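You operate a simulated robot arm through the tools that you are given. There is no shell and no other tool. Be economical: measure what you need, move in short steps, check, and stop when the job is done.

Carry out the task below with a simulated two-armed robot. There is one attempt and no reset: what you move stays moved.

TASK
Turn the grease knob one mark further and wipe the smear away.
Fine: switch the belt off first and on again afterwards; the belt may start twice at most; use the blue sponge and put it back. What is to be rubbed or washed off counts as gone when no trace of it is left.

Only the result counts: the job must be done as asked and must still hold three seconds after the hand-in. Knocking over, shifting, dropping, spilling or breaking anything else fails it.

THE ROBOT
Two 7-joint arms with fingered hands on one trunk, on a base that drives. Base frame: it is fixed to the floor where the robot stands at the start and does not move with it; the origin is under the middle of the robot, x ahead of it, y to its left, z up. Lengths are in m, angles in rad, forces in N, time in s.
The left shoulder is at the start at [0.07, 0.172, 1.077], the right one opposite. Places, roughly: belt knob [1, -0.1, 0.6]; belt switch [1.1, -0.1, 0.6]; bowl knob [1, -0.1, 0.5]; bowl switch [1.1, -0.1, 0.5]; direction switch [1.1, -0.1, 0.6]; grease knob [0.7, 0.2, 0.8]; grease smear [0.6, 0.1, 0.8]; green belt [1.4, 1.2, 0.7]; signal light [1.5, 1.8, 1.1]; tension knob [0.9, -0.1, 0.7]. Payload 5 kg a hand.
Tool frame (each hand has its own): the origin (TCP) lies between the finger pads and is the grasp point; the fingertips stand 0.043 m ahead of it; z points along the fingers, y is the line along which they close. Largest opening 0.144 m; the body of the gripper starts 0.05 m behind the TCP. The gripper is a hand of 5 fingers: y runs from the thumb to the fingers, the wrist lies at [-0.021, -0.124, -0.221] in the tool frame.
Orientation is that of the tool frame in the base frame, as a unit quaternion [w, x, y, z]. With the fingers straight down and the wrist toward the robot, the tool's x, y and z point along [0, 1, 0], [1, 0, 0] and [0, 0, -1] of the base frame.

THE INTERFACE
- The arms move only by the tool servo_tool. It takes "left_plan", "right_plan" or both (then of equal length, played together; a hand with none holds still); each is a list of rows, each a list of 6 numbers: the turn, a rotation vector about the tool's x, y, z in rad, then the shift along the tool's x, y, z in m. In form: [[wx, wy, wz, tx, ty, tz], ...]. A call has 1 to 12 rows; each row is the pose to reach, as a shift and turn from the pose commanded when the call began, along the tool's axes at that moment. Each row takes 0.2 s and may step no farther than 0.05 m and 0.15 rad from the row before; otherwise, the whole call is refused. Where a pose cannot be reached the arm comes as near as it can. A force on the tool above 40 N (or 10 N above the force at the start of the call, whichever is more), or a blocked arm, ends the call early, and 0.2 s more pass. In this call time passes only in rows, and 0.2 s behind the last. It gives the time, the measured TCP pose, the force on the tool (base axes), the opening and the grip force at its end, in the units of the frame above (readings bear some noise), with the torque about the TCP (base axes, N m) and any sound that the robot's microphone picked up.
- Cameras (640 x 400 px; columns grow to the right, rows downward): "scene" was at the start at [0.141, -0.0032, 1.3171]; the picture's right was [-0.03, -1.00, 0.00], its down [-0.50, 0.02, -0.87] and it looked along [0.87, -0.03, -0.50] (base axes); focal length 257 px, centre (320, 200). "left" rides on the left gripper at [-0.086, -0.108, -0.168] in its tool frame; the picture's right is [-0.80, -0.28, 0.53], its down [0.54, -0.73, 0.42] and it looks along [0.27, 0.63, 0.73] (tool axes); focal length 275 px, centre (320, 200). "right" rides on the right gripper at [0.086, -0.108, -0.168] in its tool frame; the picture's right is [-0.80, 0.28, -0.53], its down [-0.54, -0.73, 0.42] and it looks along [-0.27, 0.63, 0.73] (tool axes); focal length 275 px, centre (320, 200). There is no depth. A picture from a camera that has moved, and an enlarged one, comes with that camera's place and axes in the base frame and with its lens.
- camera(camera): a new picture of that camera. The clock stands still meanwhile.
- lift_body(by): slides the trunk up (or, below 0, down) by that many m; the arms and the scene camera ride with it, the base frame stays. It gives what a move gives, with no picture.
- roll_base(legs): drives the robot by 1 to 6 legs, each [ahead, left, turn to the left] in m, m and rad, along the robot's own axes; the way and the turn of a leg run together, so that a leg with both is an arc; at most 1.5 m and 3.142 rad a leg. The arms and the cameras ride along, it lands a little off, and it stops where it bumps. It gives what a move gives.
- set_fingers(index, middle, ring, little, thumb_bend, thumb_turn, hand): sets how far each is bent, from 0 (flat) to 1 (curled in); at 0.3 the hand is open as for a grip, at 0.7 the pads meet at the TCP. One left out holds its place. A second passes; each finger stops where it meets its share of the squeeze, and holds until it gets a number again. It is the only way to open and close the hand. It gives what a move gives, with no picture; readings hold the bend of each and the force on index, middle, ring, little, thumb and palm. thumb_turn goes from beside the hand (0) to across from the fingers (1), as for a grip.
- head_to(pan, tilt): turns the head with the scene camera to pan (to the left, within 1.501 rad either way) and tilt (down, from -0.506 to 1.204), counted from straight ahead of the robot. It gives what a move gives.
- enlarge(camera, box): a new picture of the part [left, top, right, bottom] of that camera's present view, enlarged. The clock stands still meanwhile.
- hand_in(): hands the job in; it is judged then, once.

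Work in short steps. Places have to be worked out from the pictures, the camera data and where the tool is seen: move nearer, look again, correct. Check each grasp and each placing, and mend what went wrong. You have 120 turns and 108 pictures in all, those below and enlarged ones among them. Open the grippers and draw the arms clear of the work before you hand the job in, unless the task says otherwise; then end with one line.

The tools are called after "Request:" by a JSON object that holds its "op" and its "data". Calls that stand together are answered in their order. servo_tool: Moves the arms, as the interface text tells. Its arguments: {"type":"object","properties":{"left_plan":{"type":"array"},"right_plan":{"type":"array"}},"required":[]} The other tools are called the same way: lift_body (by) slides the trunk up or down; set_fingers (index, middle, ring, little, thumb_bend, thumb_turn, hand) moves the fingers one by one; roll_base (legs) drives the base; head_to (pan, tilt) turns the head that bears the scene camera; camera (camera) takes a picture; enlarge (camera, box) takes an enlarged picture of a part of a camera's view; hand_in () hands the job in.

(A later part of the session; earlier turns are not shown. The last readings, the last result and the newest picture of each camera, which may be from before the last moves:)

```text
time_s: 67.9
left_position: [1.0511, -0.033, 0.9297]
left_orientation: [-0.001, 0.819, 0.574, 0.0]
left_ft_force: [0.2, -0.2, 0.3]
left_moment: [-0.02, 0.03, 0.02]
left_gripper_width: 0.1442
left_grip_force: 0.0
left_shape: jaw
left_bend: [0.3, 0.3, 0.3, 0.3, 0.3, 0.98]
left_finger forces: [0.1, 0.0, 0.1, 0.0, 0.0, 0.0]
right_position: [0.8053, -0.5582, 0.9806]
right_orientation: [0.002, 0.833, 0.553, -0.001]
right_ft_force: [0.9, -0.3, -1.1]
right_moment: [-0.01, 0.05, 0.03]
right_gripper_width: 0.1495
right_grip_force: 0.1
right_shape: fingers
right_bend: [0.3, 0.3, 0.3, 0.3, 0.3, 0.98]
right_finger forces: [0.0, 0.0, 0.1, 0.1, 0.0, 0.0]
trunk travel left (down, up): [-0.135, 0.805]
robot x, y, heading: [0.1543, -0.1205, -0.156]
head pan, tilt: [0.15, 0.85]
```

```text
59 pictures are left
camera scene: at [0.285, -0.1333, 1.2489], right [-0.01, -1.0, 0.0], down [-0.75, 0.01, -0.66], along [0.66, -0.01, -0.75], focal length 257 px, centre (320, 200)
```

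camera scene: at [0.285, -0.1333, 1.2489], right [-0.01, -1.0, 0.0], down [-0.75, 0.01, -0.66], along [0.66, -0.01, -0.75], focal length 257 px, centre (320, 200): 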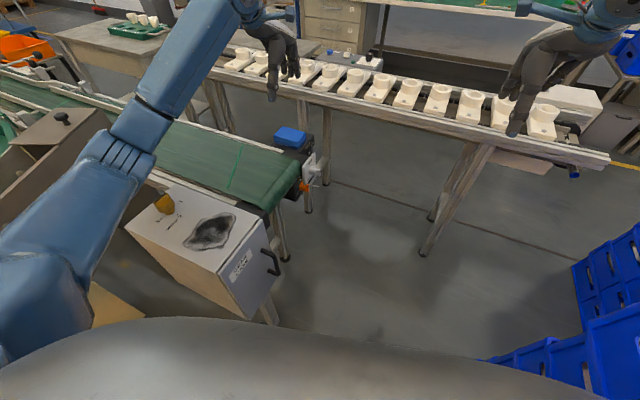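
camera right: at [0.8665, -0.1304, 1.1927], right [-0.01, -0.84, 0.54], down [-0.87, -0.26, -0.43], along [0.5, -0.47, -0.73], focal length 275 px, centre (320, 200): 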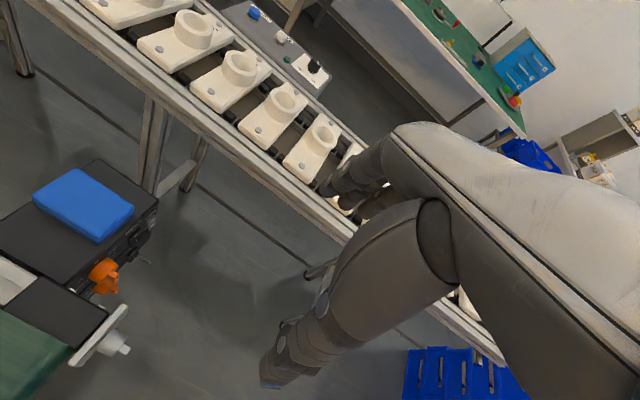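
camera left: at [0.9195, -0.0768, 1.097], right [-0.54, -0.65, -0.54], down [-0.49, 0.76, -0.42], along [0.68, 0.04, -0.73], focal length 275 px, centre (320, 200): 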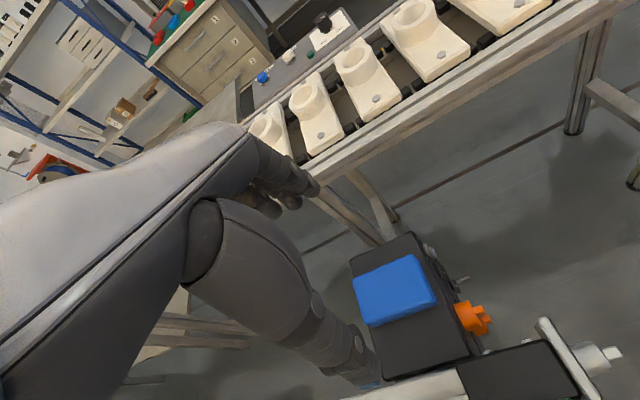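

Reached precisely. The sponge re-measures to centre [1.064, -0.033], short axis azimuth ≈-25°. I descend to TCP z 0.78, centring and yawing 0.09 more.

Request:
{"op": "servo_tool", "data": {"left_plan": [[0, 0, 0.03, 0.002, 0.005, 0.05], [0, 0, 0.06, 0.004, 0.01, 0.1], [0, 0, 0.09, 0.006, 0.014, 0.15]]}}

Request:
{"op": "camera", "data": {"camera": "left"}}

Request:
{"op": "enlarge", "data": {"camera": "scene", "box": [230, 60, 350, 200]}}

```text
refused: row 1 steps farther than a row can; nothing moved
```

```text
58 pictures are left
camera left: at [0.9195, -0.0768, 1.097], right [-0.54, -0.65, -0.54], down [-0.49, 0.76, -0.42], along [0.68, 0.04, -0.73], focal length 275 px, centre (320, 200)
```

left: 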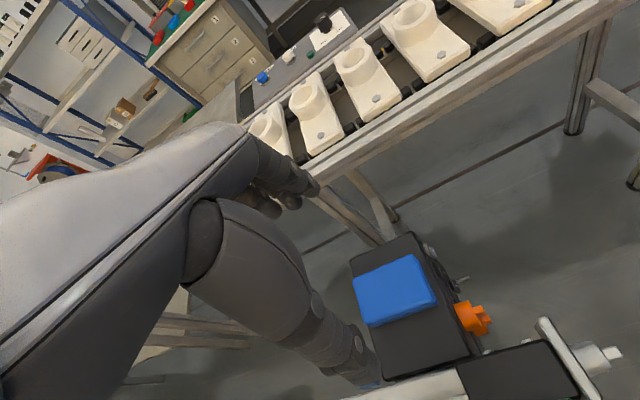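

```text
2.86 times, centred on (290, 130) of scene
camera zoom: at [0.285, -0.1333, 1.2489], right [-0.01, -1.0, 0.0], down [-0.75, 0.01, -0.66], along [0.66, -0.01, -0.75], focal length 734 px, centre (406, 400)
```

zoom: 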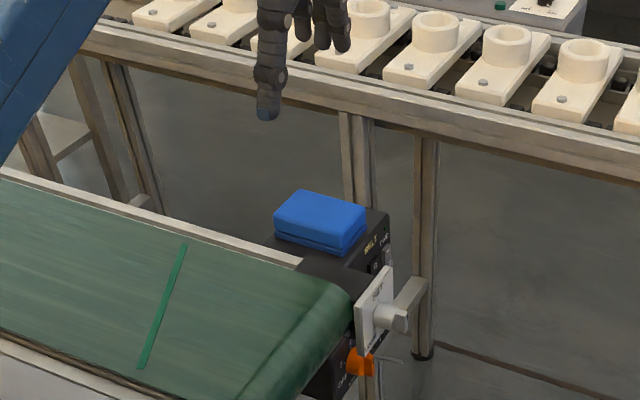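

The row was a hair too long; I use four shorter rows.

Request:
{"op": "servo_tool", "data": {"left_plan": [[0, 0, 0.022, 0.002, 0.004, 0.038], [0, 0, 0.045, 0.003, 0.007, 0.075], [0, 0, 0.068, 0.005, 0.011, 0.113], [0, 0, 0.09, 0.006, 0.014, 0.15]]}}

Request:
{"op": "camera", "data": {"camera": "left"}}

Request:
{"op": "enlarge", "data": {"camera": "scene", "box": [230, 60, 350, 200]}}

```text
time_s: 69.1
left_position: [1.0839, -0.0288, 0.8565]
left_orientation: [0.015, 0.841, 0.539, 0.041]
left_ft_force: [0.2, -0.2, -0.7]
left_moment: [-0.01, 0.02, 0.0]
left_gripper_width: 0.1439
left_grip_force: 0.2
left_shape: jaw
left_bend: [0.3, 0.3, 0.3, 0.3, 0.3, 0.98]
left_finger forces: [0.0, 0.0, 0.0, 0.0, 0.0, 0.0]
right_position: [0.7949, -0.5731, 0.9889]
right_orientation: [0.002, 0.838, 0.546, 0.009]
right_ft_force: [-0.6, -1.3, 0.1]
right_moment: [0.14, 0.02, 0.01]
right_gripper_width: 0.1496
right_grip_force: 0.1
right_shape: fingers
right_bend: [0.3, 0.3, 0.3, 0.3, 0.3, 0.98]
right_finger forces: [0.0, 0.1, 0.0, 0.0, 0.0, 0.0]
trunk travel left (down, up): [-0.135, 0.805]
robot x, y, heading: [0.1634, -0.1215, -0.17]
head pan, tilt: [0.15, 0.85]
stopped in row 4 (left hand): the arm was blocked; the commanded pose is now the measured one
```

```text
56 pictures are left
camera left: at [0.9351, -0.0643, 1.0115], right [-0.54, -0.59, -0.59], down [-0.39, 0.8, -0.45], along [0.74, -0.01, -0.67], focal length 275 px, centre (320, 200)
```

left: 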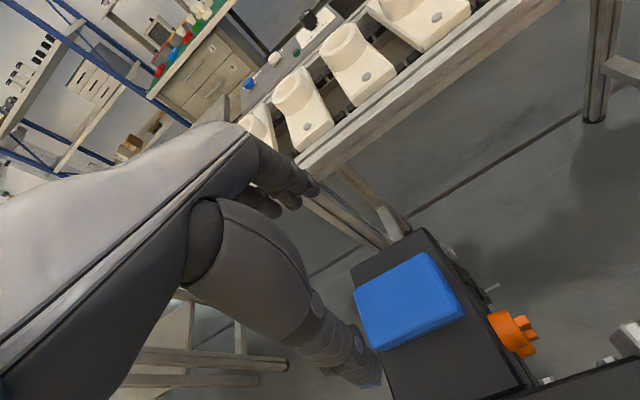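

```text
2.86 times, centred on (290, 130) of scene
camera zoom: at [0.2754, -0.1449, 1.2532], right [-0.02, -1.0, -0.01], down [-0.74, 0.03, -0.67], along [0.67, -0.01, -0.74], focal length 734 px, centre (406, 400)
```

zoom: 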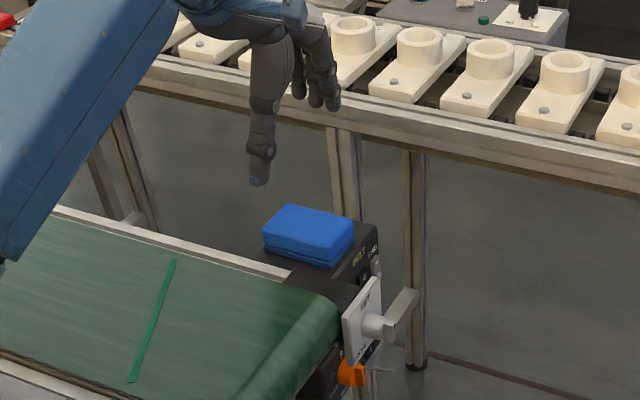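

The left arm got blocked by something, likely the elbow; the body was pushed slightly. I back up 5 cm at once and look at the whole arm.

Request:
{"op": "servo_tool", "data": {"left_plan": [[0, 0, 0, 0, -0.01, -0.03], [0, 0, 0, 0, -0.02, -0.06]]}}

Request:
{"op": "head_to", "data": {"pan": 0.5, "tilt": 0.8}}

Request:
{"op": "camera", "data": {"camera": "scene"}}

Request:
{"op": "camera", "data": {"camera": "right"}}

```text
time_s: 69.7
left_position: [1.0626, -0.0197, 0.8911]
left_orientation: [0.013, 0.842, 0.538, 0.03]
left_ft_force: [0.0, -0.3, -0.9]
left_moment: [0.02, 0.03, 0.0]
left_gripper_width: 0.1438
left_grip_force: 0.0
left_shape: jaw
left_bend: [0.3, 0.3, 0.3, 0.3, 0.3, 0.98]
left_finger forces: [0.1, 0.0, 0.0, 0.0, 0.0, 0.0]
right_position: [0.7998, -0.5671, 0.986]
right_orientation: [0.003, 0.837, 0.547, 0.005]
right_ft_force: [-0.3, -1.7, 0.2]
right_moment: [0.09, 0.05, 0.04]
right_gripper_width: 0.1498
right_grip_force: 0.0
right_shape: fingers
right_bend: [0.3, 0.3, 0.3, 0.3, 0.3, 0.98]
right_finger forces: [0.1, 0.0, 0.0, 0.1, 0.0, 0.0]
trunk travel left (down, up): [-0.135, 0.805]
robot x, y, heading: [0.167, -0.1199, -0.172]
head pan, tilt: [0.15, 0.85]
```

```text
time_s: 70.6
left_position: [1.0626, -0.0196, 0.8934]
left_orientation: [0.014, 0.843, 0.537, 0.03]
left_ft_force: [0.1, -0.1, -0.8]
left_moment: [0.04, 0.01, 0.0]
left_gripper_width: 0.144
left_grip_force: 0.0
left_shape: jaw
left_bend: [0.3, 0.3, 0.3, 0.3, 0.3, 0.98]
left_finger forces: [0.0, 0.1, 0.1, 0.1, 0.0, 0.0]
right_position: [0.8002, -0.5662, 0.9872]
right_orientation: [0.004, 0.837, 0.546, 0.005]
right_ft_force: [-0.2, -0.3, 0.8]
right_moment: [0.04, -0.04, 0.02]
right_gripper_width: 0.1496
right_grip_force: 0.1
right_shape: fingers
right_bend: [0.3, 0.3, 0.3, 0.3, 0.3, 0.98]
right_finger forces: [0.1, 0.0, 0.0, 0.1, 0.0, 0.0]
trunk travel left (down, up): [-0.135, 0.805]
robot x, y, heading: [0.1679, -0.1185, -0.176]
head pan, tilt: [0.499, 0.799]
```

```text
54 pictures are left
camera scene: at [0.281, -0.1073, 1.2546], right [0.32, -0.95, 0.0], down [-0.67, -0.23, -0.7], along [0.67, 0.22, -0.71], focal length 257 px, centre (320, 200)
```

scene: 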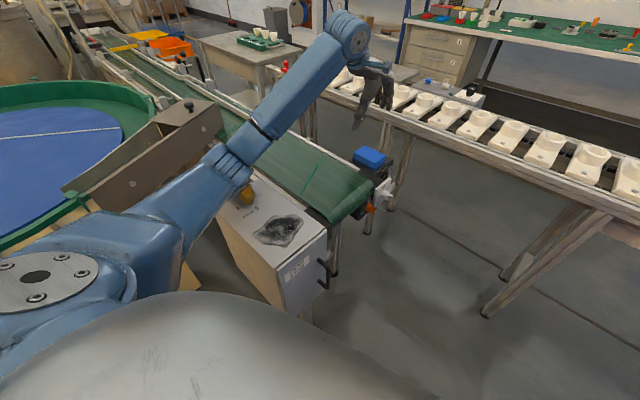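

```text
53 pictures are left
camera right: at [0.7342, -0.4442, 1.1547], right [-0.07, -0.84, 0.53], down [-0.88, -0.2, -0.43], along [0.47, -0.5, -0.73], focal length 275 px, centre (320, 200)
```

right: 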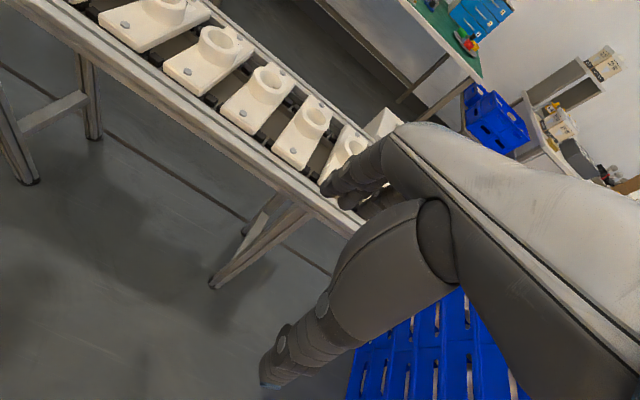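

The left elbow hangs right above the grease box/knob and probably touched there. I raise the trunk 0.2 to free it and check the knob.

Request:
{"op": "lift_body", "data": {"by": 0.2}}

Request:
{"op": "camera", "data": {"camera": "scene"}}

Request:
{"op": "enlarge", "data": {"camera": "scene", "box": [200, 130, 400, 255]}}

```text
time_s: 72.7
left_position: [1.0719, -0.0173, 1.0823]
left_orientation: [0.012, 0.843, 0.537, 0.024]
left_ft_force: [0.3, 0.7, -1.5]
left_moment: [0.01, -0.02, -0.03]
left_gripper_width: 0.1437
left_grip_force: 0.1
left_shape: jaw
left_bend: [0.3, 0.3, 0.3, 0.3, 0.3, 0.98]
left_finger forces: [0.0, 0.0, 0.2, 0.0, 0.0, 0.2]
right_position: [0.8094, -0.5641, 1.1819]
right_orientation: [0.003, 0.838, 0.546, -0.001]
right_ft_force: [0.7, 0.4, 0.6]
right_moment: [0.0, 0.0, 0.0]
right_gripper_width: 0.1496
right_grip_force: 0.0
right_shape: fingers
right_bend: [0.3, 0.3, 0.3, 0.3, 0.3, 0.98]
right_finger forces: [0.0, 0.0, 0.0, 0.0, 0.0, 0.1]
trunk travel left (down, up): [-0.335, 0.605]
robot x, y, heading: [0.1673, -0.1201, -0.173]
head pan, tilt: [0.499, 0.799]
```

```text
52 pictures are left
camera scene: at [0.2932, -0.1026, 1.453], right [0.32, -0.95, 0.0], down [-0.68, -0.23, -0.7], along [0.66, 0.22, -0.72], focal length 257 px, centre (320, 200)
```

scene: 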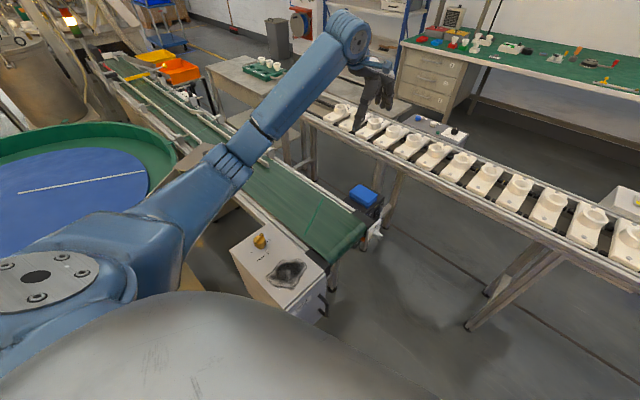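

```text
3.20 times, centred on (300, 192) of scene
camera zoom: at [0.2932, -0.1026, 1.453], right [0.32, -0.95, 0.0], down [-0.68, -0.23, -0.7], along [0.66, 0.22, -0.72], focal length 822 px, centre (384, 224)
```

zoom: 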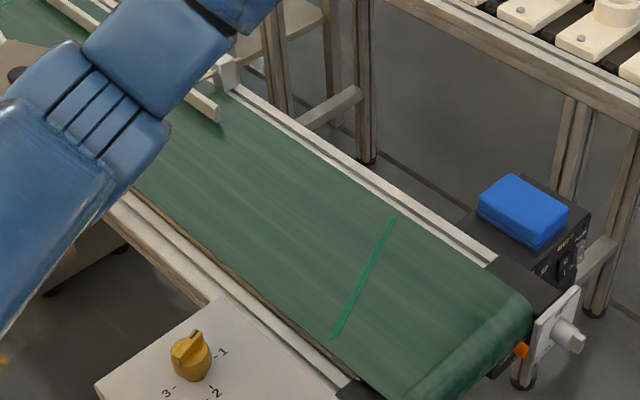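

The belt stripe is unmoved (belt stays off). I zoom on the knob to see if it was disturbed.

Request:
{"op": "enlarge", "data": {"camera": "scene", "box": [235, 222, 295, 262]}}

```text
10.00 times, centred on (265, 242) of scene
camera zoom: at [0.2932, -0.1026, 1.453], right [0.32, -0.95, 0.0], down [-0.68, -0.23, -0.7], along [0.66, 0.22, -0.72], focal length 2568 px, centre (870, -220)
```

zoom: 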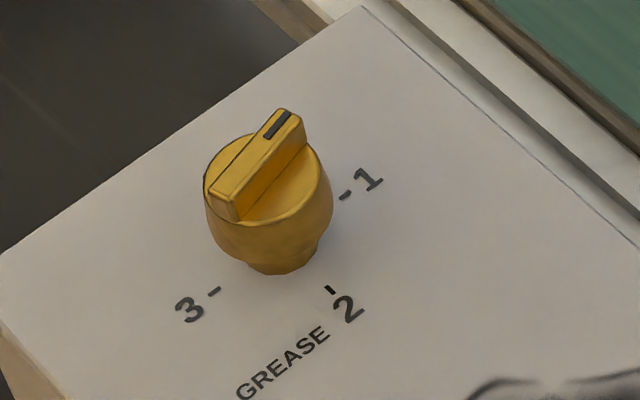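

The knob got nudged ~20° from 1 toward 0 by the elbow; I'll turn it to 2 anyway later. Raising the trunk another 0.1 makes the arm straighter and keeps the elbow high; then I lower just the hand.

Request:
{"op": "lift_body", "data": {"by": 0.1}}

Request:
{"op": "servo_tool", "data": {"left_plan": [[0.023, -0.014, 0, -0.002, 0, 0.04], [0.046, -0.028, 0, -0.004, 0, 0.08], [0.046, -0.028, 0, -0.008, 0.001, 0.12], [0.046, -0.028, 0, -0.012, 0.001, 0.16], [0.046, -0.028, 0, -0.016, 0.001, 0.2]]}}

Request:
{"op": "camera", "data": {"camera": "scene"}}

```text
time_s: 74.1
left_position: [1.0701, -0.0168, 1.1812]
left_orientation: [0.013, 0.843, 0.537, 0.024]
left_ft_force: [0.2, 0.8, 0.2]
left_moment: [-0.01, 0.03, 0.01]
left_gripper_width: 0.144
left_grip_force: 0.0
left_shape: jaw
left_bend: [0.3, 0.3, 0.3, 0.3, 0.3, 0.98]
left_finger forces: [0.0, 0.0, 0.1, 0.1, 0.1, 0.1]
right_position: [0.8095, -0.5624, 1.283]
right_orientation: [0.003, 0.837, 0.547, -0.001]
right_ft_force: [-0.4, 0.3, 0.0]
right_moment: [-0.01, -0.02, 0.01]
right_gripper_width: 0.1497
right_grip_force: 0.0
right_shape: fingers
right_bend: [0.3, 0.3, 0.3, 0.3, 0.3, 0.98]
right_finger forces: [0.0, 0.0, 0.0, 0.0, 0.1, 0.0]
trunk travel left (down, up): [-0.435, 0.505]
robot x, y, heading: [0.1683, -0.1233, -0.169]
head pan, tilt: [0.499, 0.799]
```

```text
time_s: 75.3
left_position: [1.078, -0.031, 0.9826]
left_orientation: [0.0, 0.844, 0.537, 0.001]
left_ft_force: [0.8, -0.4, 1.6]
left_moment: [0.01, 0.04, -0.05]
left_gripper_width: 0.1439
left_grip_force: 0.0
left_shape: jaw
left_bend: [0.3, 0.3, 0.3, 0.3, 0.3, 0.98]
left_finger forces: [0.0, 0.0, 0.0, 0.0, 0.0, 0.0]
right_position: [0.81, -0.5639, 1.2831]
right_orientation: [0.002, 0.838, 0.546, -0.001]
right_ft_force: [-0.7, 0.4, 1.0]
right_moment: [0.02, 0.03, 0.01]
right_gripper_width: 0.1495
right_grip_force: 0.1
right_shape: fingers
right_bend: [0.3, 0.3, 0.3, 0.3, 0.3, 0.98]
right_finger forces: [0.0, 0.1, 0.0, 0.1, 0.0, 0.0]
trunk travel left (down, up): [-0.435, 0.505]
robot x, y, heading: [0.1694, -0.1257, -0.18]
head pan, tilt: [0.499, 0.799]
```

```text
49 pictures are left
camera scene: at [0.2941, -0.1025, 1.5531], right [0.32, -0.95, 0.0], down [-0.68, -0.23, -0.7], along [0.66, 0.22, -0.72], focal length 257 px, centre (320, 200)
```

scene: 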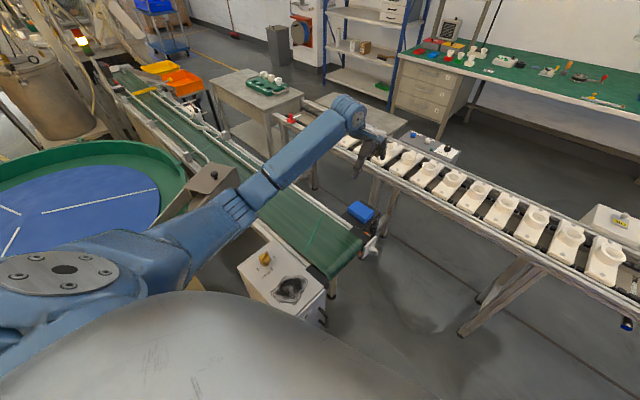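

Fine so far. I continue down to z≈0.80, watching for contact, then look through the hand camera.

Request:
{"op": "servo_tool", "data": {"left_plan": [[0, 0, 0, -0.001, -0.003, 0.04], [0, 0, 0, -0.003, -0.006, 0.08], [0, 0, 0, -0.005, -0.009, 0.12], [0, 0, 0, -0.006, -0.0105, 0.16], [0, 0, 0, -0.006, -0.0105, 0.18]]}}

Request:
{"op": "camera", "data": {"camera": "left"}}

Request:
{"op": "camera", "data": {"camera": "scene"}}

```text
time_s: 76.5
left_position: [1.0641, -0.0311, 0.8022]
left_orientation: [0.001, 0.844, 0.536, 0.001]
left_ft_force: [0.6, 0.6, 0.5]
left_moment: [0.02, 0.02, -0.02]
left_gripper_width: 0.1441
left_grip_force: 0.2
left_shape: jaw
left_bend: [0.3, 0.3, 0.3, 0.3, 0.3, 0.98]
left_finger forces: [0.1, 0.1, 0.0, 0.1, 0.0, 0.0]
right_position: [0.8097, -0.5628, 1.2834]
right_orientation: [0.003, 0.838, 0.546, -0.001]
right_ft_force: [0.0, 0.0, -0.5]
right_moment: [-0.02, 0.03, 0.01]
right_gripper_width: 0.1497
right_grip_force: 0.0
right_shape: fingers
right_bend: [0.3, 0.3, 0.3, 0.3, 0.3, 0.98]
right_finger forces: [0.0, 0.0, 0.1, 0.1, 0.1, 0.0]
trunk travel left (down, up): [-0.435, 0.505]
robot x, y, heading: [0.1689, -0.1224, -0.176]
head pan, tilt: [0.499, 0.799]
```

```text
48 pictures are left
camera left: at [0.9295, -0.0631, 0.9695], right [-0.59, -0.6, -0.53], down [-0.43, 0.8, -0.42], along [0.68, -0.02, -0.73], focal length 275 px, centre (320, 200)
```

left: 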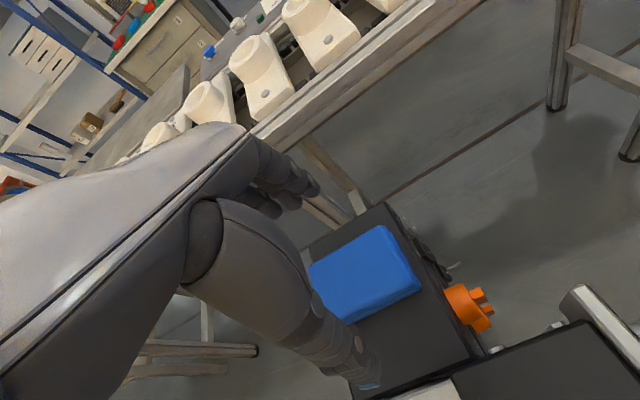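

```text
47 pictures are left
camera scene: at [0.2934, -0.1026, 1.5531], right [0.32, -0.95, 0.0], down [-0.68, -0.23, -0.7], along [0.66, 0.22, -0.72], focal length 257 px, centre (320, 200)
```

scene: 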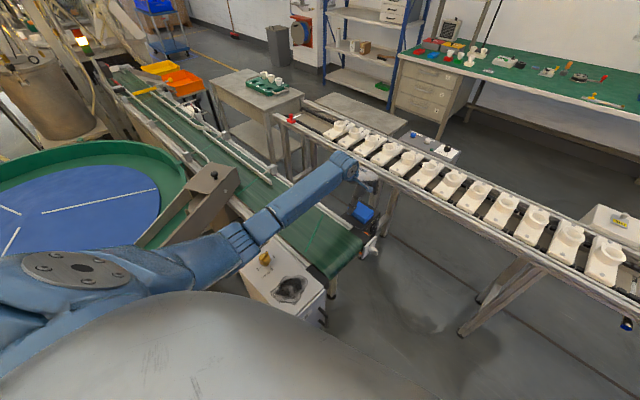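

Alignment is good (sponge centre under the TCP within 5 mm). I descend 6 cm so the fingertips straddle the sponge, and check for contact.

Request:
{"op": "servo_tool", "data": {"left_plan": [[0, 0, 0, -0.002, -0.002, 0.03], [0, 0, 0, -0.003, -0.003, 0.045], [0, 0, 0, -0.003, -0.003, 0.06]]}}

Request:
{"op": "camera", "data": {"camera": "left"}}

Request:
{"op": "enlarge", "data": {"camera": "scene", "box": [320, 150, 420, 250]}}

```text
time_s: 77.3
left_position: [1.0594, -0.0344, 0.7424]
left_orientation: [0.001, 0.844, 0.537, 0.001]
left_ft_force: [-0.1, -0.9, 0.8]
left_moment: [0.01, -0.01, 0.0]
left_gripper_width: 0.1441
left_grip_force: 0.1
left_shape: jaw
left_bend: [0.3, 0.3, 0.3, 0.3, 0.3, 0.98]
left_finger forces: [0.1, 0.0, 0.0, 0.0, 0.0, 0.0]
right_position: [0.8094, -0.5635, 1.2829]
right_orientation: [0.002, 0.838, 0.546, -0.001]
right_ft_force: [0.0, 0.5, -0.6]
right_moment: [-0.03, 0.01, -0.01]
right_gripper_width: 0.1497
right_grip_force: 0.0
right_shape: fingers
right_bend: [0.3, 0.3, 0.3, 0.3, 0.3, 0.98]
right_finger forces: [0.1, 0.0, 0.0, 0.0, 0.0, 0.0]
trunk travel left (down, up): [-0.435, 0.505]
robot x, y, heading: [0.1662, -0.1176, -0.176]
head pan, tilt: [0.499, 0.799]
```

```text
46 pictures are left
camera left: at [0.9251, -0.0644, 0.9094], right [-0.59, -0.6, -0.53], down [-0.43, 0.8, -0.42], along [0.68, -0.02, -0.73], focal length 275 px, centre (320, 200)
```

left: 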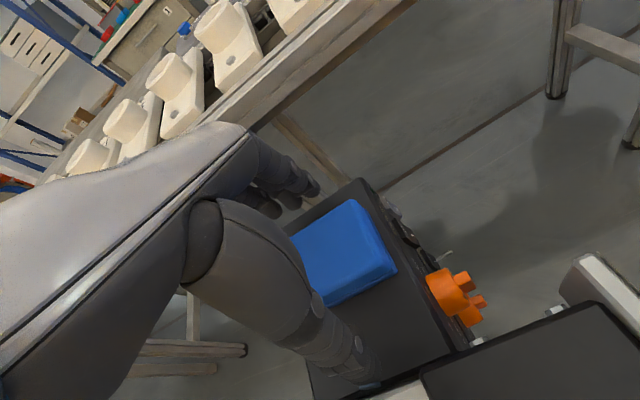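

```text
4.00 times, centred on (370, 200) of scene
camera zoom: at [0.2931, -0.1025, 1.5531], right [0.32, -0.95, 0.0], down [-0.68, -0.23, -0.7], along [0.66, 0.22, -0.72], focal length 1027 px, centre (120, 200)
```

zoom: 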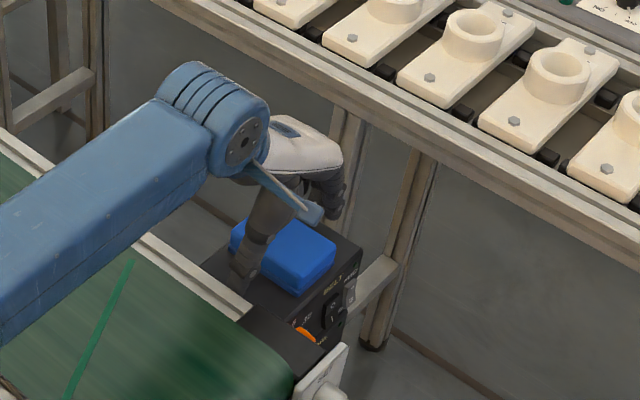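

No contact yet and the straddle looks right. I go down in 1 cm rows until near the box top.

Request:
{"op": "servo_tool", "data": {"left_plan": [[0, 0, 0, 0, 0.003, 0.01], [0, 0, 0, 0, 0.003, 0.018]]}}

Request:
{"op": "enlarge", "data": {"camera": "left", "box": [230, 140, 470, 400]}}

```text
time_s: 77.9
left_position: [1.0633, -0.0352, 0.725]
left_orientation: [0.002, 0.844, 0.537, 0.001]
left_ft_force: [0.5, -0.7, 4.9]
left_moment: [-0.04, -0.3, 0.02]
left_gripper_width: 0.1435
left_grip_force: 0.0
left_shape: jaw
left_bend: [0.3, 0.3, 0.3, 0.3, 0.3, 0.98]
left_finger forces: [0.4, 3.7, 0.1, 0.0, 0.8, 0.0]
right_position: [0.8087, -0.5639, 1.2828]
right_orientation: [0.003, 0.837, 0.546, 0.0]
right_ft_force: [-0.6, 0.3, 0.0]
right_moment: [0.01, 0.01, -0.01]
right_gripper_width: 0.1495
right_grip_force: 0.0
right_shape: fingers
right_bend: [0.3, 0.3, 0.3, 0.3, 0.3, 0.98]
right_finger forces: [0.1, 0.0, 0.0, 0.0, 0.0, 0.1]
trunk travel left (down, up): [-0.435, 0.505]
robot x, y, heading: [0.1667, -0.1214, -0.179]
head pan, tilt: [0.499, 0.799]
```

```text
1.54 times, centred on (350, 270) of left
camera zoom: at [0.9276, -0.0666, 0.8928], right [-0.59, -0.6, -0.53], down [-0.43, 0.8, -0.43], along [0.68, -0.03, -0.73], focal length 424 px, centre (274, 92)
```

zoom: 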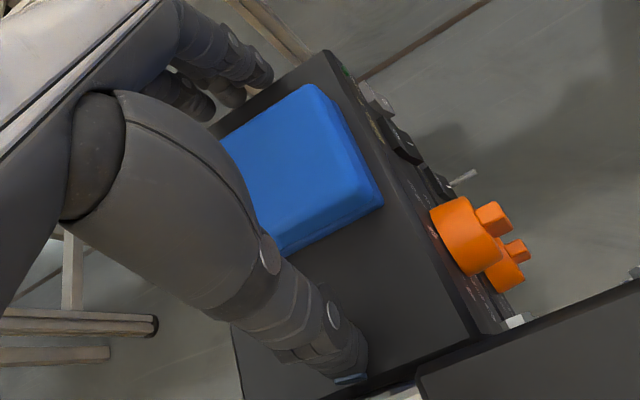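

The fingertips touched the box top (so it is at z≈0.682). I rise 8 mm and close the hand on the sponge.

Request:
{"op": "servo_tool", "data": {"left_plan": [[0, 0, 0, 0, 0, -0.008]]}}

Request:
{"op": "set_fingers", "data": {"hand": "left", "index": 0.75, "middle": 0.75, "ring": 0.75, "little": 0.75, "thumb_bend": 0.75}}

Request:
{"op": "enlarge", "data": {"camera": "left", "box": [230, 140, 470, 400]}}

```text
time_s: 78.3
left_position: [1.0625, -0.0343, 0.7304]
left_orientation: [0.001, 0.844, 0.536, -0.001]
left_ft_force: [-0.3, -0.1, 0.0]
left_moment: [0.02, -0.02, 0.03]
left_gripper_width: 0.144
left_grip_force: 0.0
left_shape: jaw
left_bend: [0.3, 0.3, 0.3, 0.3, 0.3, 0.98]
left_finger forces: [0.0, 0.1, 0.1, 0.0, 0.1, 0.1]
right_position: [0.8091, -0.563, 1.281]
right_orientation: [0.004, 0.837, 0.546, -0.001]
right_ft_force: [0.4, 0.2, 0.3]
right_moment: [0.02, 0.0, -0.03]
right_gripper_width: 0.1493
right_grip_force: 0.0
right_shape: fingers
right_bend: [0.3, 0.3, 0.3, 0.3, 0.3, 0.98]
right_finger forces: [0.1, 0.0, 0.0, 0.0, 0.0, 0.0]
trunk travel left (down, up): [-0.435, 0.505]
robot x, y, heading: [0.1681, -0.119, -0.176]
head pan, tilt: [0.499, 0.799]
```

```text
time_s: 79.3
left_position: [1.0616, -0.0353, 0.733]
left_orientation: [0.001, 0.844, 0.537, 0.001]
left_ft_force: [5.4, -0.6, 11.0]
left_moment: [0.04, 0.19, -0.02]
left_gripper_width: 0.0689
left_grip_force: 31.9
left_shape: fingers
left_bend: [0.57, 0.6, 0.63, 0.75, 0.53, 0.93]
left_finger forces: [13.3, 11.1, 10.7, 0.1, 29.0, 0.1]
right_position: [0.8085, -0.5637, 1.2828]
right_orientation: [0.004, 0.838, 0.546, -0.001]
right_ft_force: [-0.1, 1.1, 0.3]
right_moment: [0.01, 0.01, 0.01]
right_gripper_width: 0.1494
right_grip_force: 0.1
right_shape: fingers
right_bend: [0.3, 0.3, 0.3, 0.3, 0.3, 0.98]
right_finger forces: [0.1, 0.0, 0.0, 0.2, 0.1, 0.0]
trunk travel left (down, up): [-0.435, 0.505]
robot x, y, heading: [0.1679, -0.1206, -0.173]
head pan, tilt: [0.499, 0.799]
```

```text
1.54 times, centred on (350, 270) of left
camera zoom: at [0.928, -0.0667, 0.9007], right [-0.59, -0.6, -0.53], down [-0.43, 0.8, -0.43], along [0.68, -0.02, -0.73], focal length 424 px, centre (274, 92)
```

zoom: 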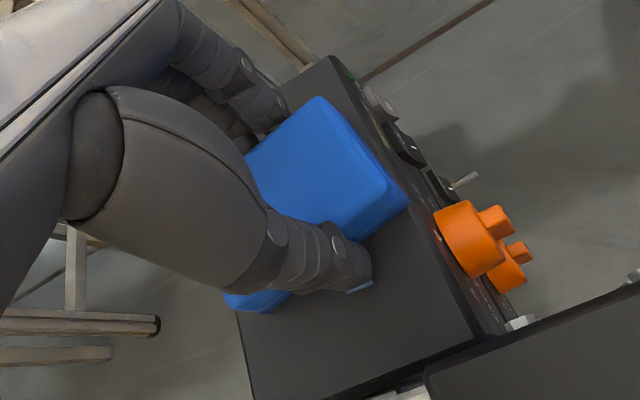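

Gripped at about 30 N (width 0.069). I lift it straight up 6 cm and check the hold.

Request:
{"op": "servo_tool", "data": {"left_plan": [[0, 0, 0, 0, 0, -0.02], [0, 0, 0, 0, 0, -0.06], [0, 0, 0, 0, 0, -0.1], [0, 0, 0, 0, 0, -0.14]]}}

Request:
{"op": "camera", "data": {"camera": "left"}}

Request:
{"op": "camera", "data": {"camera": "scene"}}

```text
time_s: 80.3
left_position: [1.0632, -0.0347, 0.8713]
left_orientation: [0.0, 0.844, 0.536, 0.0]
left_ft_force: [-0.5, -0.8, -0.4]
left_moment: [-0.02, 0.0, 0.05]
left_gripper_width: 0.0692
left_grip_force: 30.9
left_shape: fingers
left_bend: [0.57, 0.6, 0.64, 0.75, 0.53, 0.93]
left_finger forces: [11.6, 9.4, 9.7, 0.0, 30.9, 0.0]
right_position: [0.8076, -0.5641, 1.2821]
right_orientation: [0.004, 0.838, 0.546, -0.001]
right_ft_force: [-0.3, 0.2, 0.6]
right_moment: [0.03, 0.0, 0.01]
right_gripper_width: 0.1493
right_grip_force: 0.0
right_shape: fingers
right_bend: [0.3, 0.3, 0.3, 0.3, 0.3, 0.98]
right_finger forces: [0.0, 0.1, 0.0, 0.0, 0.0, 0.1]
trunk travel left (down, up): [-0.435, 0.505]
robot x, y, heading: [0.1653, -0.1184, -0.175]
head pan, tilt: [0.499, 0.799]
```

```text
42 pictures are left
camera left: at [0.9285, -0.0667, 1.0394], right [-0.6, -0.6, -0.53], down [-0.43, 0.8, -0.42], along [0.68, -0.02, -0.73], focal length 275 px, centre (320, 200)
```

left: 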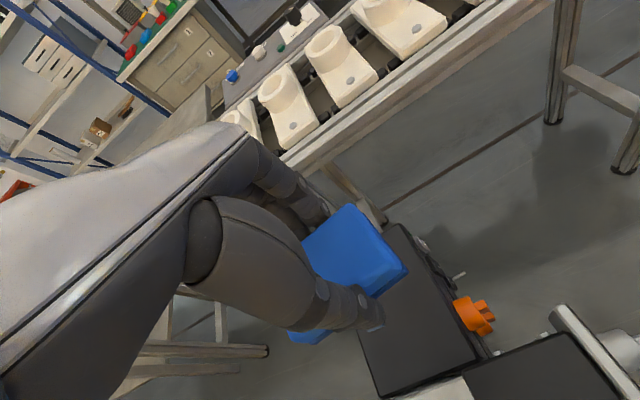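

```text
41 pictures are left
camera scene: at [0.2925, -0.1026, 1.5531], right [0.32, -0.95, 0.0], down [-0.68, -0.23, -0.7], along [0.66, 0.22, -0.72], focal length 257 px, centre (320, 200)
```

scene: 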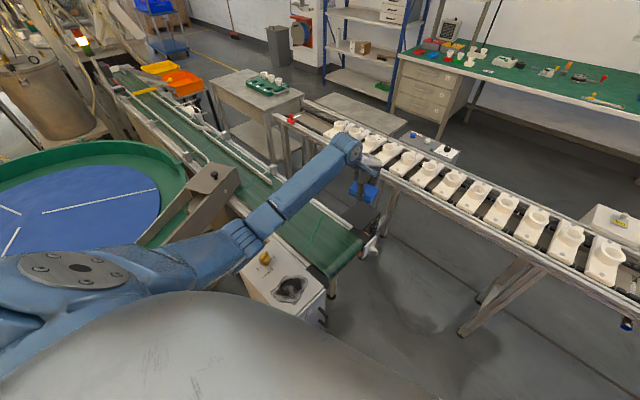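

Sponge held firmly. I raise the trunk 0.1, then back the base off ~0.2 m (and slightly left) so the smear is within the left hand's range.

Request:
{"op": "lift_body", "data": {"by": 0.1}}

Request:
{"op": "roll_base", "data": {"legs": [[-0.2, 0.07, 0]]}}

Request:
{"op": "camera", "data": {"camera": "scene"}}

```text
time_s: 81.6
left_position: [1.0632, -0.0354, 0.9719]
left_orientation: [0.0, 0.843, 0.537, 0.0]
left_ft_force: [0.6, 0.5, -0.6]
left_moment: [0.0, 0.01, 0.0]
left_gripper_width: 0.0694
left_grip_force: 30.6
left_shape: fingers
left_bend: [0.57, 0.6, 0.64, 0.75, 0.53, 0.93]
left_finger forces: [11.7, 9.5, 9.7, 0.0, 30.8, 0.1]
right_position: [0.8092, -0.5647, 1.3824]
right_orientation: [0.003, 0.837, 0.547, -0.001]
right_ft_force: [0.2, 0.2, -0.4]
right_moment: [0.01, 0.02, 0.0]
right_gripper_width: 0.1497
right_grip_force: 0.0
right_shape: fingers
right_bend: [0.3, 0.3, 0.3, 0.3, 0.3, 0.98]
right_finger forces: [0.1, 0.1, 0.0, 0.0, 0.0, 0.1]
trunk travel left (down, up): [-0.535, 0.405]
robot x, y, heading: [0.1669, -0.1134, -0.173]
head pan, tilt: [0.499, 0.799]
```

```text
time_s: 83.2
left_position: [0.8808, 0.0667, 0.9704]
left_orientation: [-0.002, 0.844, 0.537, 0.0]
left_ft_force: [0.2, 0.4, -1.0]
left_moment: [0.02, 0.03, 0.0]
left_gripper_width: 0.0694
left_grip_force: 30.3
left_shape: fingers
left_bend: [0.57, 0.6, 0.64, 0.75, 0.53, 0.93]
left_finger forces: [11.5, 9.6, 9.7, 0.0, 30.8, 0.0]
right_position: [0.6276, -0.4622, 1.3799]
right_orientation: [0.001, 0.838, 0.546, -0.001]
right_ft_force: [0.5, -0.3, -0.1]
right_moment: [0.04, 0.03, 0.03]
right_gripper_width: 0.1498
right_grip_force: 0.1
right_shape: fingers
right_bend: [0.3, 0.3, 0.3, 0.3, 0.3, 0.98]
right_finger forces: [0.1, 0.0, 0.1, 0.1, 0.0, 0.0]
trunk travel left (down, up): [-0.535, 0.405]
robot x, y, heading: [-0.0182, -0.0144, -0.178]
head pan, tilt: [0.499, 0.799]
```

```text
40 pictures are left
camera scene: at [0.1123, -0.0013, 1.6527], right [0.32, -0.95, 0.0], down [-0.68, -0.23, -0.7], along [0.66, 0.22, -0.72], focal length 257 px, centre (320, 200)
```

scene: 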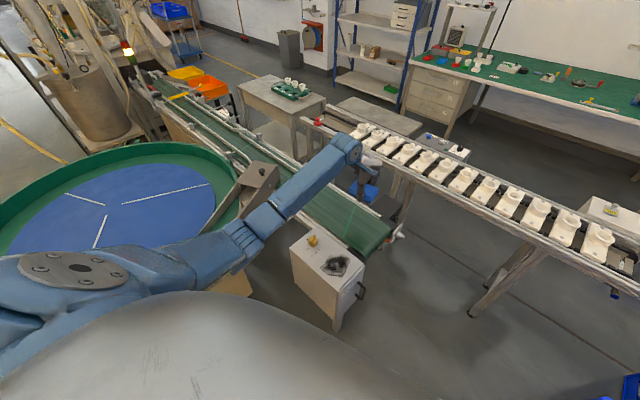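

I zoom on the smear and knob to locate them in the base frame.

Request:
{"op": "enlarge", "data": {"camera": "scene", "box": [275, 220, 375, 290]}}

Request:
{"op": "camera", "data": {"camera": "left"}}

```text
5.71 times, centred on (325, 255) of scene
camera zoom: at [0.1123, -0.0013, 1.6527], right [0.32, -0.95, 0.0], down [-0.68, -0.23, -0.7], along [0.66, 0.22, -0.72], focal length 1467 px, centre (291, -114)
```

zoom: 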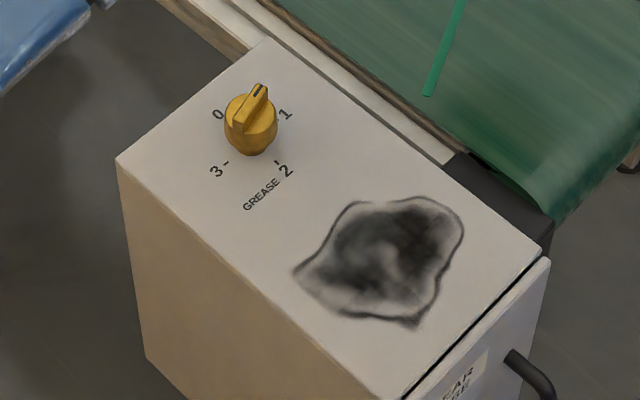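

```text
38 pictures are left
camera left: at [0.7471, 0.0353, 1.1379], right [-0.6, -0.6, -0.53], down [-0.43, 0.8, -0.42], along [0.68, -0.02, -0.73], focal length 275 px, centre (320, 200)
```

left: 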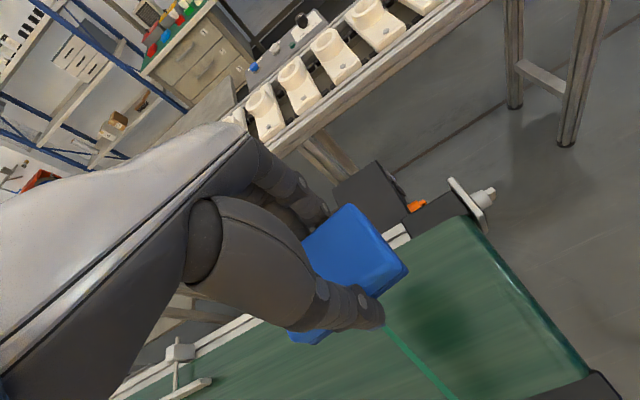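

With the box top at z≈0.768, the smear spans about ±0.055 around [0.614, 0.097] (box axes azimuth 63°/-27°, already matching the sponge). I carry the sponge over its centre at z 0.93.

Request:
{"op": "servo_tool", "data": {"left_plan": [[0, 0, 0, -0.014, -0.042, 0], [0, 0, 0, -0.028, -0.084, 0], [0, 0, 0, -0.042, -0.126, 0.01], [0, 0, 0, -0.056, -0.168, 0.02], [0, 0, 0, -0.07, -0.21, 0.03], [0, 0, 0, -0.086, -0.2546, 0.04]]}}

Request:
{"op": "camera", "data": {"camera": "scene"}}

Request:
{"op": "camera", "data": {"camera": "left"}}

```text
time_s: 84.6
left_position: [0.6121, 0.1004, 0.9326]
left_orientation: [0.002, 0.844, 0.537, 0.001]
left_ft_force: [-0.1, 0.0, 0.4]
left_moment: [-0.01, -0.06, 0.01]
left_gripper_width: 0.0692
left_grip_force: 31.1
left_shape: fingers
left_bend: [0.57, 0.6, 0.64, 0.75, 0.53, 0.93]
left_finger forces: [11.6, 9.4, 9.7, 0.0, 30.9, 0.0]
right_position: [0.6226, -0.4597, 1.3829]
right_orientation: [0.004, 0.837, 0.547, -0.001]
right_ft_force: [-0.8, 1.2, 1.1]
right_moment: [0.0, -0.02, -0.03]
right_gripper_width: 0.1493
right_grip_force: 0.1
right_shape: fingers
right_bend: [0.3, 0.3, 0.3, 0.3, 0.3, 0.98]
right_finger forces: [0.1, 0.0, 0.0, 0.1, 0.0, 0.0]
trunk travel left (down, up): [-0.535, 0.405]
robot x, y, heading: [-0.0157, -0.0162, -0.173]
head pan, tilt: [0.499, 0.799]
```

```text
37 pictures are left
camera scene: at [0.1064, 0.0013, 1.6534], right [0.32, -0.95, 0.0], down [-0.68, -0.23, -0.7], along [0.66, 0.22, -0.72], focal length 257 px, centre (320, 200)
```

scene: 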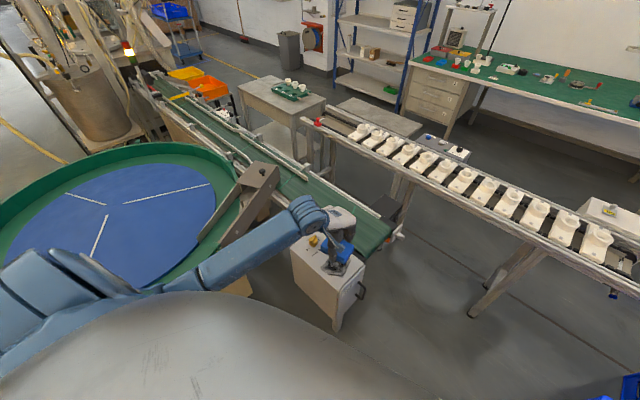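

```text
36 pictures are left
camera left: at [0.4764, 0.0683, 1.0999], right [-0.59, -0.6, -0.54], down [-0.43, 0.8, -0.43], along [0.68, -0.02, -0.73], focal length 275 px, centre (320, 200)
```

left: 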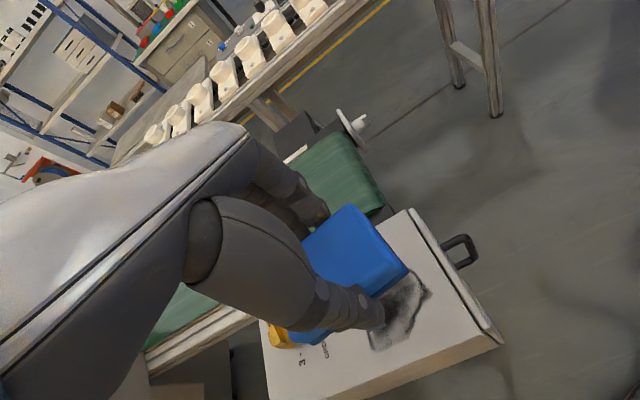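

Well placed. I descend toward the surface and stop on gentle contact.

Request:
{"op": "servo_tool", "data": {"left_plan": [[0, 0, 0, 0, 0.002, 0.04], [0, 0, 0, 0, 0.002, 0.08], [0, 0, 0, 0, 0.002, 0.095]]}}

Request:
{"op": "enlarge", "data": {"camera": "scene", "box": [270, 190, 390, 290]}}

```text
time_s: 85.4
left_position: [0.6153, 0.0976, 0.8373]
left_orientation: [0.0, 0.844, 0.536, 0.001]
left_ft_force: [1.0, 0.4, -0.2]
left_moment: [-0.01, 0.06, 0.02]
left_gripper_width: 0.0692
left_grip_force: 30.7
left_shape: fingers
left_bend: [0.57, 0.6, 0.64, 0.75, 0.53, 0.93]
left_finger forces: [11.5, 9.6, 9.6, 0.1, 30.8, 0.0]
right_position: [0.6262, -0.4604, 1.3819]
right_orientation: [0.002, 0.838, 0.546, -0.001]
right_ft_force: [-0.5, 0.2, -0.4]
right_moment: [0.05, -0.03, -0.02]
right_gripper_width: 0.1493
right_grip_force: 0.1
right_shape: fingers
right_bend: [0.3, 0.3, 0.3, 0.3, 0.3, 0.98]
right_finger forces: [0.1, 0.0, 0.0, 0.0, 0.0, 0.1]
trunk travel left (down, up): [-0.535, 0.405]
robot x, y, heading: [-0.0184, -0.015, -0.175]
head pan, tilt: [0.499, 0.799]
```

```text
4.00 times, centred on (330, 240) of scene
camera zoom: at [0.1092, 0.0003, 1.6531], right [0.32, -0.95, 0.0], down [-0.68, -0.23, -0.7], along [0.66, 0.22, -0.72], focal length 1027 px, centre (280, 40)
```

zoom: 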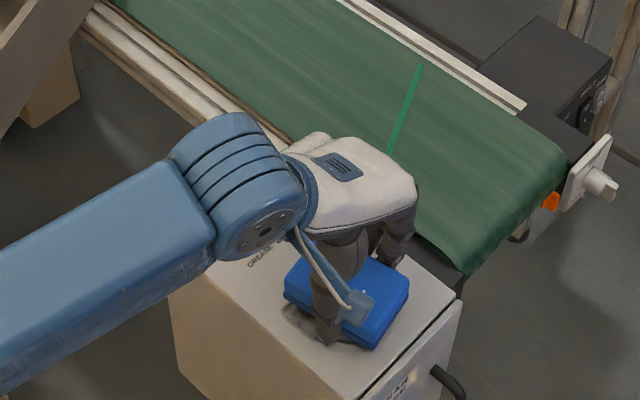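

Almost down; I continue in 4–5 mm rows until the force rises.

Request:
{"op": "servo_tool", "data": {"left_plan": [[0, 0, 0, 0, 0, 0.005], [0, 0, 0, 0, 0, 0.01], [0, 0, 0, 0, 0, 0.015]]}}

```text
time_s: 86.2
left_position: [0.6145, 0.0973, 0.8271]
left_orientation: [0.004, 0.843, 0.538, 0.004]
left_ft_force: [2.5, 2.3, 31.4]
left_moment: [-0.2, 0.49, -0.03]
left_gripper_width: 0.0691
left_grip_force: 38.2
left_shape: fingers
left_bend: [0.58, 0.61, 0.64, 0.75, 0.53, 0.93]
left_finger forces: [22.8, 10.2, 9.4, 0.0, 33.4, 0.1]
right_position: [0.6215, -0.4609, 1.3841]
right_orientation: [0.005, 0.838, 0.546, 0.0]
right_ft_force: [-0.9, 0.2, -0.5]
right_moment: [-0.01, -0.01, -0.04]
right_gripper_width: 0.1495
right_grip_force: 0.1
right_shape: fingers
right_bend: [0.3, 0.3, 0.3, 0.3, 0.3, 0.98]
right_finger forces: [0.0, 0.1, 0.1, 0.0, 0.1, 0.1]
trunk travel left (down, up): [-0.535, 0.405]
robot x, y, heading: [-0.0181, -0.0149, -0.177]
head pan, tilt: [0.499, 0.799]
```

Contact, with 31 N – a bit strong. I ease 4 mm up and wipe in strokes across the smear at three offsets.

Request:
{"op": "servo_tool", "data": {"left_plan": [[0, 0, 0, 0, -0.02, -0.004], [0, 0, 0, 0, -0.038, -0.004], [0, 0, 0, 0, 0.005, -0.004], [0, 0, 0, 0, 0.042, -0.004], [0, 0, 0, -0.025, 0.042, -0.004], [0, 0, 0, -0.025, 0.0, -0.004], [0, 0, 0, -0.025, -0.038, -0.004], [0, 0, 0, 0.02, -0.038, -0.004], [0, 0, 0, 0.02, 0.005, -0.004], [0, 0, 0, 0.02, 0.042, -0.004], [0, 0, 0, 0, 0.02, -0.004], [0, 0, 0, 0, 0, -0.004]]}}

```text
time_s: 88.8
left_position: [0.6137, 0.0962, 0.8283]
left_orientation: [0.002, 0.844, 0.536, 0.001]
left_ft_force: [7.1, -1.6, 27.0]
left_moment: [-0.95, -1.09, 0.17]
left_gripper_width: 0.0702
left_grip_force: 42.5
left_shape: fingers
left_bend: [0.56, 0.6, 0.65, 0.75, 0.53, 0.93]
left_finger forces: [33.1, 11.8, 9.7, 0.0, 29.0, 0.1]
right_position: [0.6227, -0.4624, 1.384]
right_orientation: [0.003, 0.837, 0.547, -0.001]
right_ft_force: [-0.5, -0.2, 0.0]
right_moment: [0.02, -0.03, 0.01]
right_gripper_width: 0.1496
right_grip_force: 0.1
right_shape: fingers
right_bend: [0.3, 0.3, 0.3, 0.3, 0.3, 0.98]
right_finger forces: [0.0, 0.0, 0.0, 0.0, 0.0, 0.1]
trunk travel left (down, up): [-0.535, 0.405]
robot x, y, heading: [-0.0164, -0.0166, -0.173]
head pan, tilt: [0.499, 0.799]
```

The strokes ran fully. I lift the sponge and shift it aside to inspect the surface.

Request:
{"op": "servo_tool", "data": {"left_plan": [[0, 0, 0, 0, 0, -0.04], [0, 0, 0, 0, 0.01, -0.08], [0, 0, 0, 0, 0.05, -0.1], [0, 0, 0, 0, 0.1, -0.1], [0, 0, 0, 0, 0.15, -0.1]]}}

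Request:
{"op": "enlarge", "data": {"camera": "scene", "box": [270, 200, 390, 290]}}

Request:
{"op": "camera", "data": {"camera": "left"}}

```text
time_s: 90.0
left_position: [0.751, 0.0336, 0.9243]
left_orientation: [-0.001, 0.844, 0.537, 0.0]
left_ft_force: [0.1, -0.5, -1.1]
left_moment: [-0.04, 0.02, 0.05]
left_gripper_width: 0.0696
left_grip_force: 30.8
left_shape: fingers
left_bend: [0.57, 0.61, 0.65, 0.75, 0.53, 0.93]
left_finger forces: [11.1, 10.1, 9.0, 0.0, 31.3, 0.0]
right_position: [0.6265, -0.4615, 1.3808]
right_orientation: [0.003, 0.837, 0.547, -0.001]
right_ft_force: [0.2, -0.6, 0.7]
right_moment: [-0.01, 0.02, -0.02]
right_gripper_width: 0.1493
right_grip_force: 0.1
right_shape: fingers
right_bend: [0.3, 0.3, 0.3, 0.3, 0.3, 0.98]
right_finger forces: [0.1, 0.0, 0.1, 0.0, 0.0, 0.1]
trunk travel left (down, up): [-0.535, 0.405]
robot x, y, heading: [-0.0181, -0.0139, -0.171]
head pan, tilt: [0.499, 0.799]
```

```text
4.44 times, centred on (330, 245) of scene
camera zoom: at [0.11, -0.0009, 1.653], right [0.32, -0.95, 0.0], down [-0.68, -0.23, -0.7], along [0.66, 0.22, -0.72], focal length 1141 px, centre (276, 0)
```

zoom: 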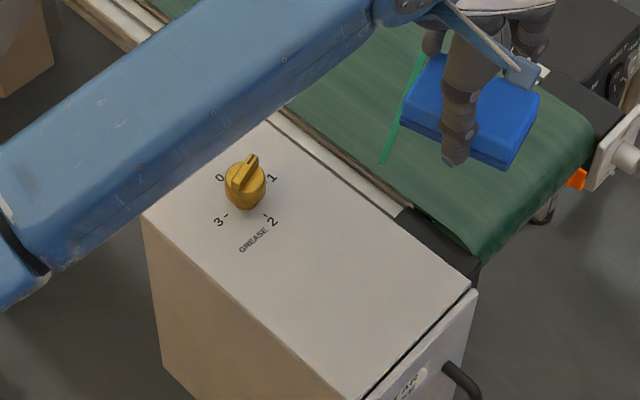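

```text
33 pictures are left
camera left: at [0.6162, 0.0018, 1.0928], right [-0.59, -0.6, -0.53], down [-0.43, 0.8, -0.42], along [0.68, -0.02, -0.73], focal length 275 px, centre (320, 200)
```

left: 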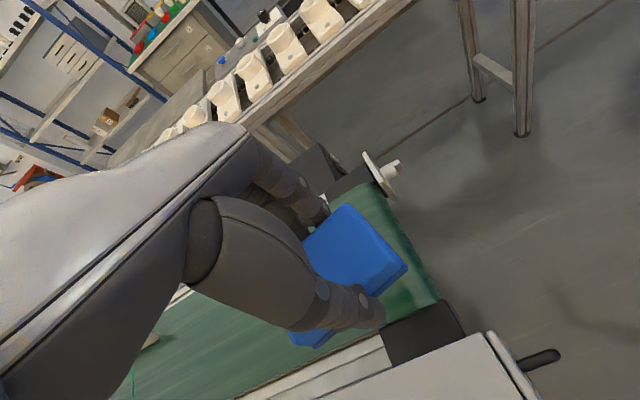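

The smear looks gone; I zoom in harder to check for any trace.

Request:
{"op": "enlarge", "data": {"camera": "scene", "box": [310, 235, 380, 292]}}

```text
7.02 times, centred on (345, 264) of scene
camera zoom: at [0.11, -0.0009, 1.653], right [0.32, -0.95, 0.0], down [-0.68, -0.23, -0.7], along [0.66, 0.22, -0.72], focal length 1802 px, centre (145, -246)
```

zoom: 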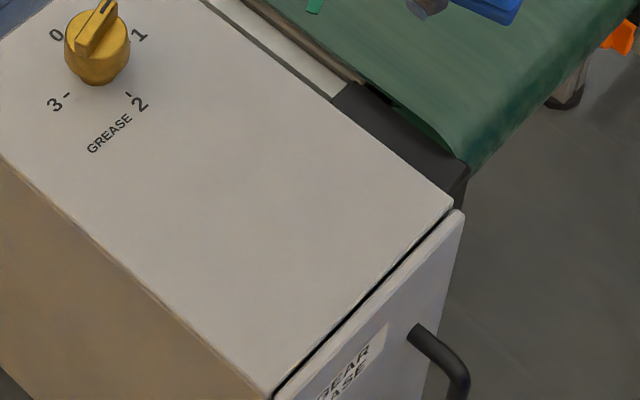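

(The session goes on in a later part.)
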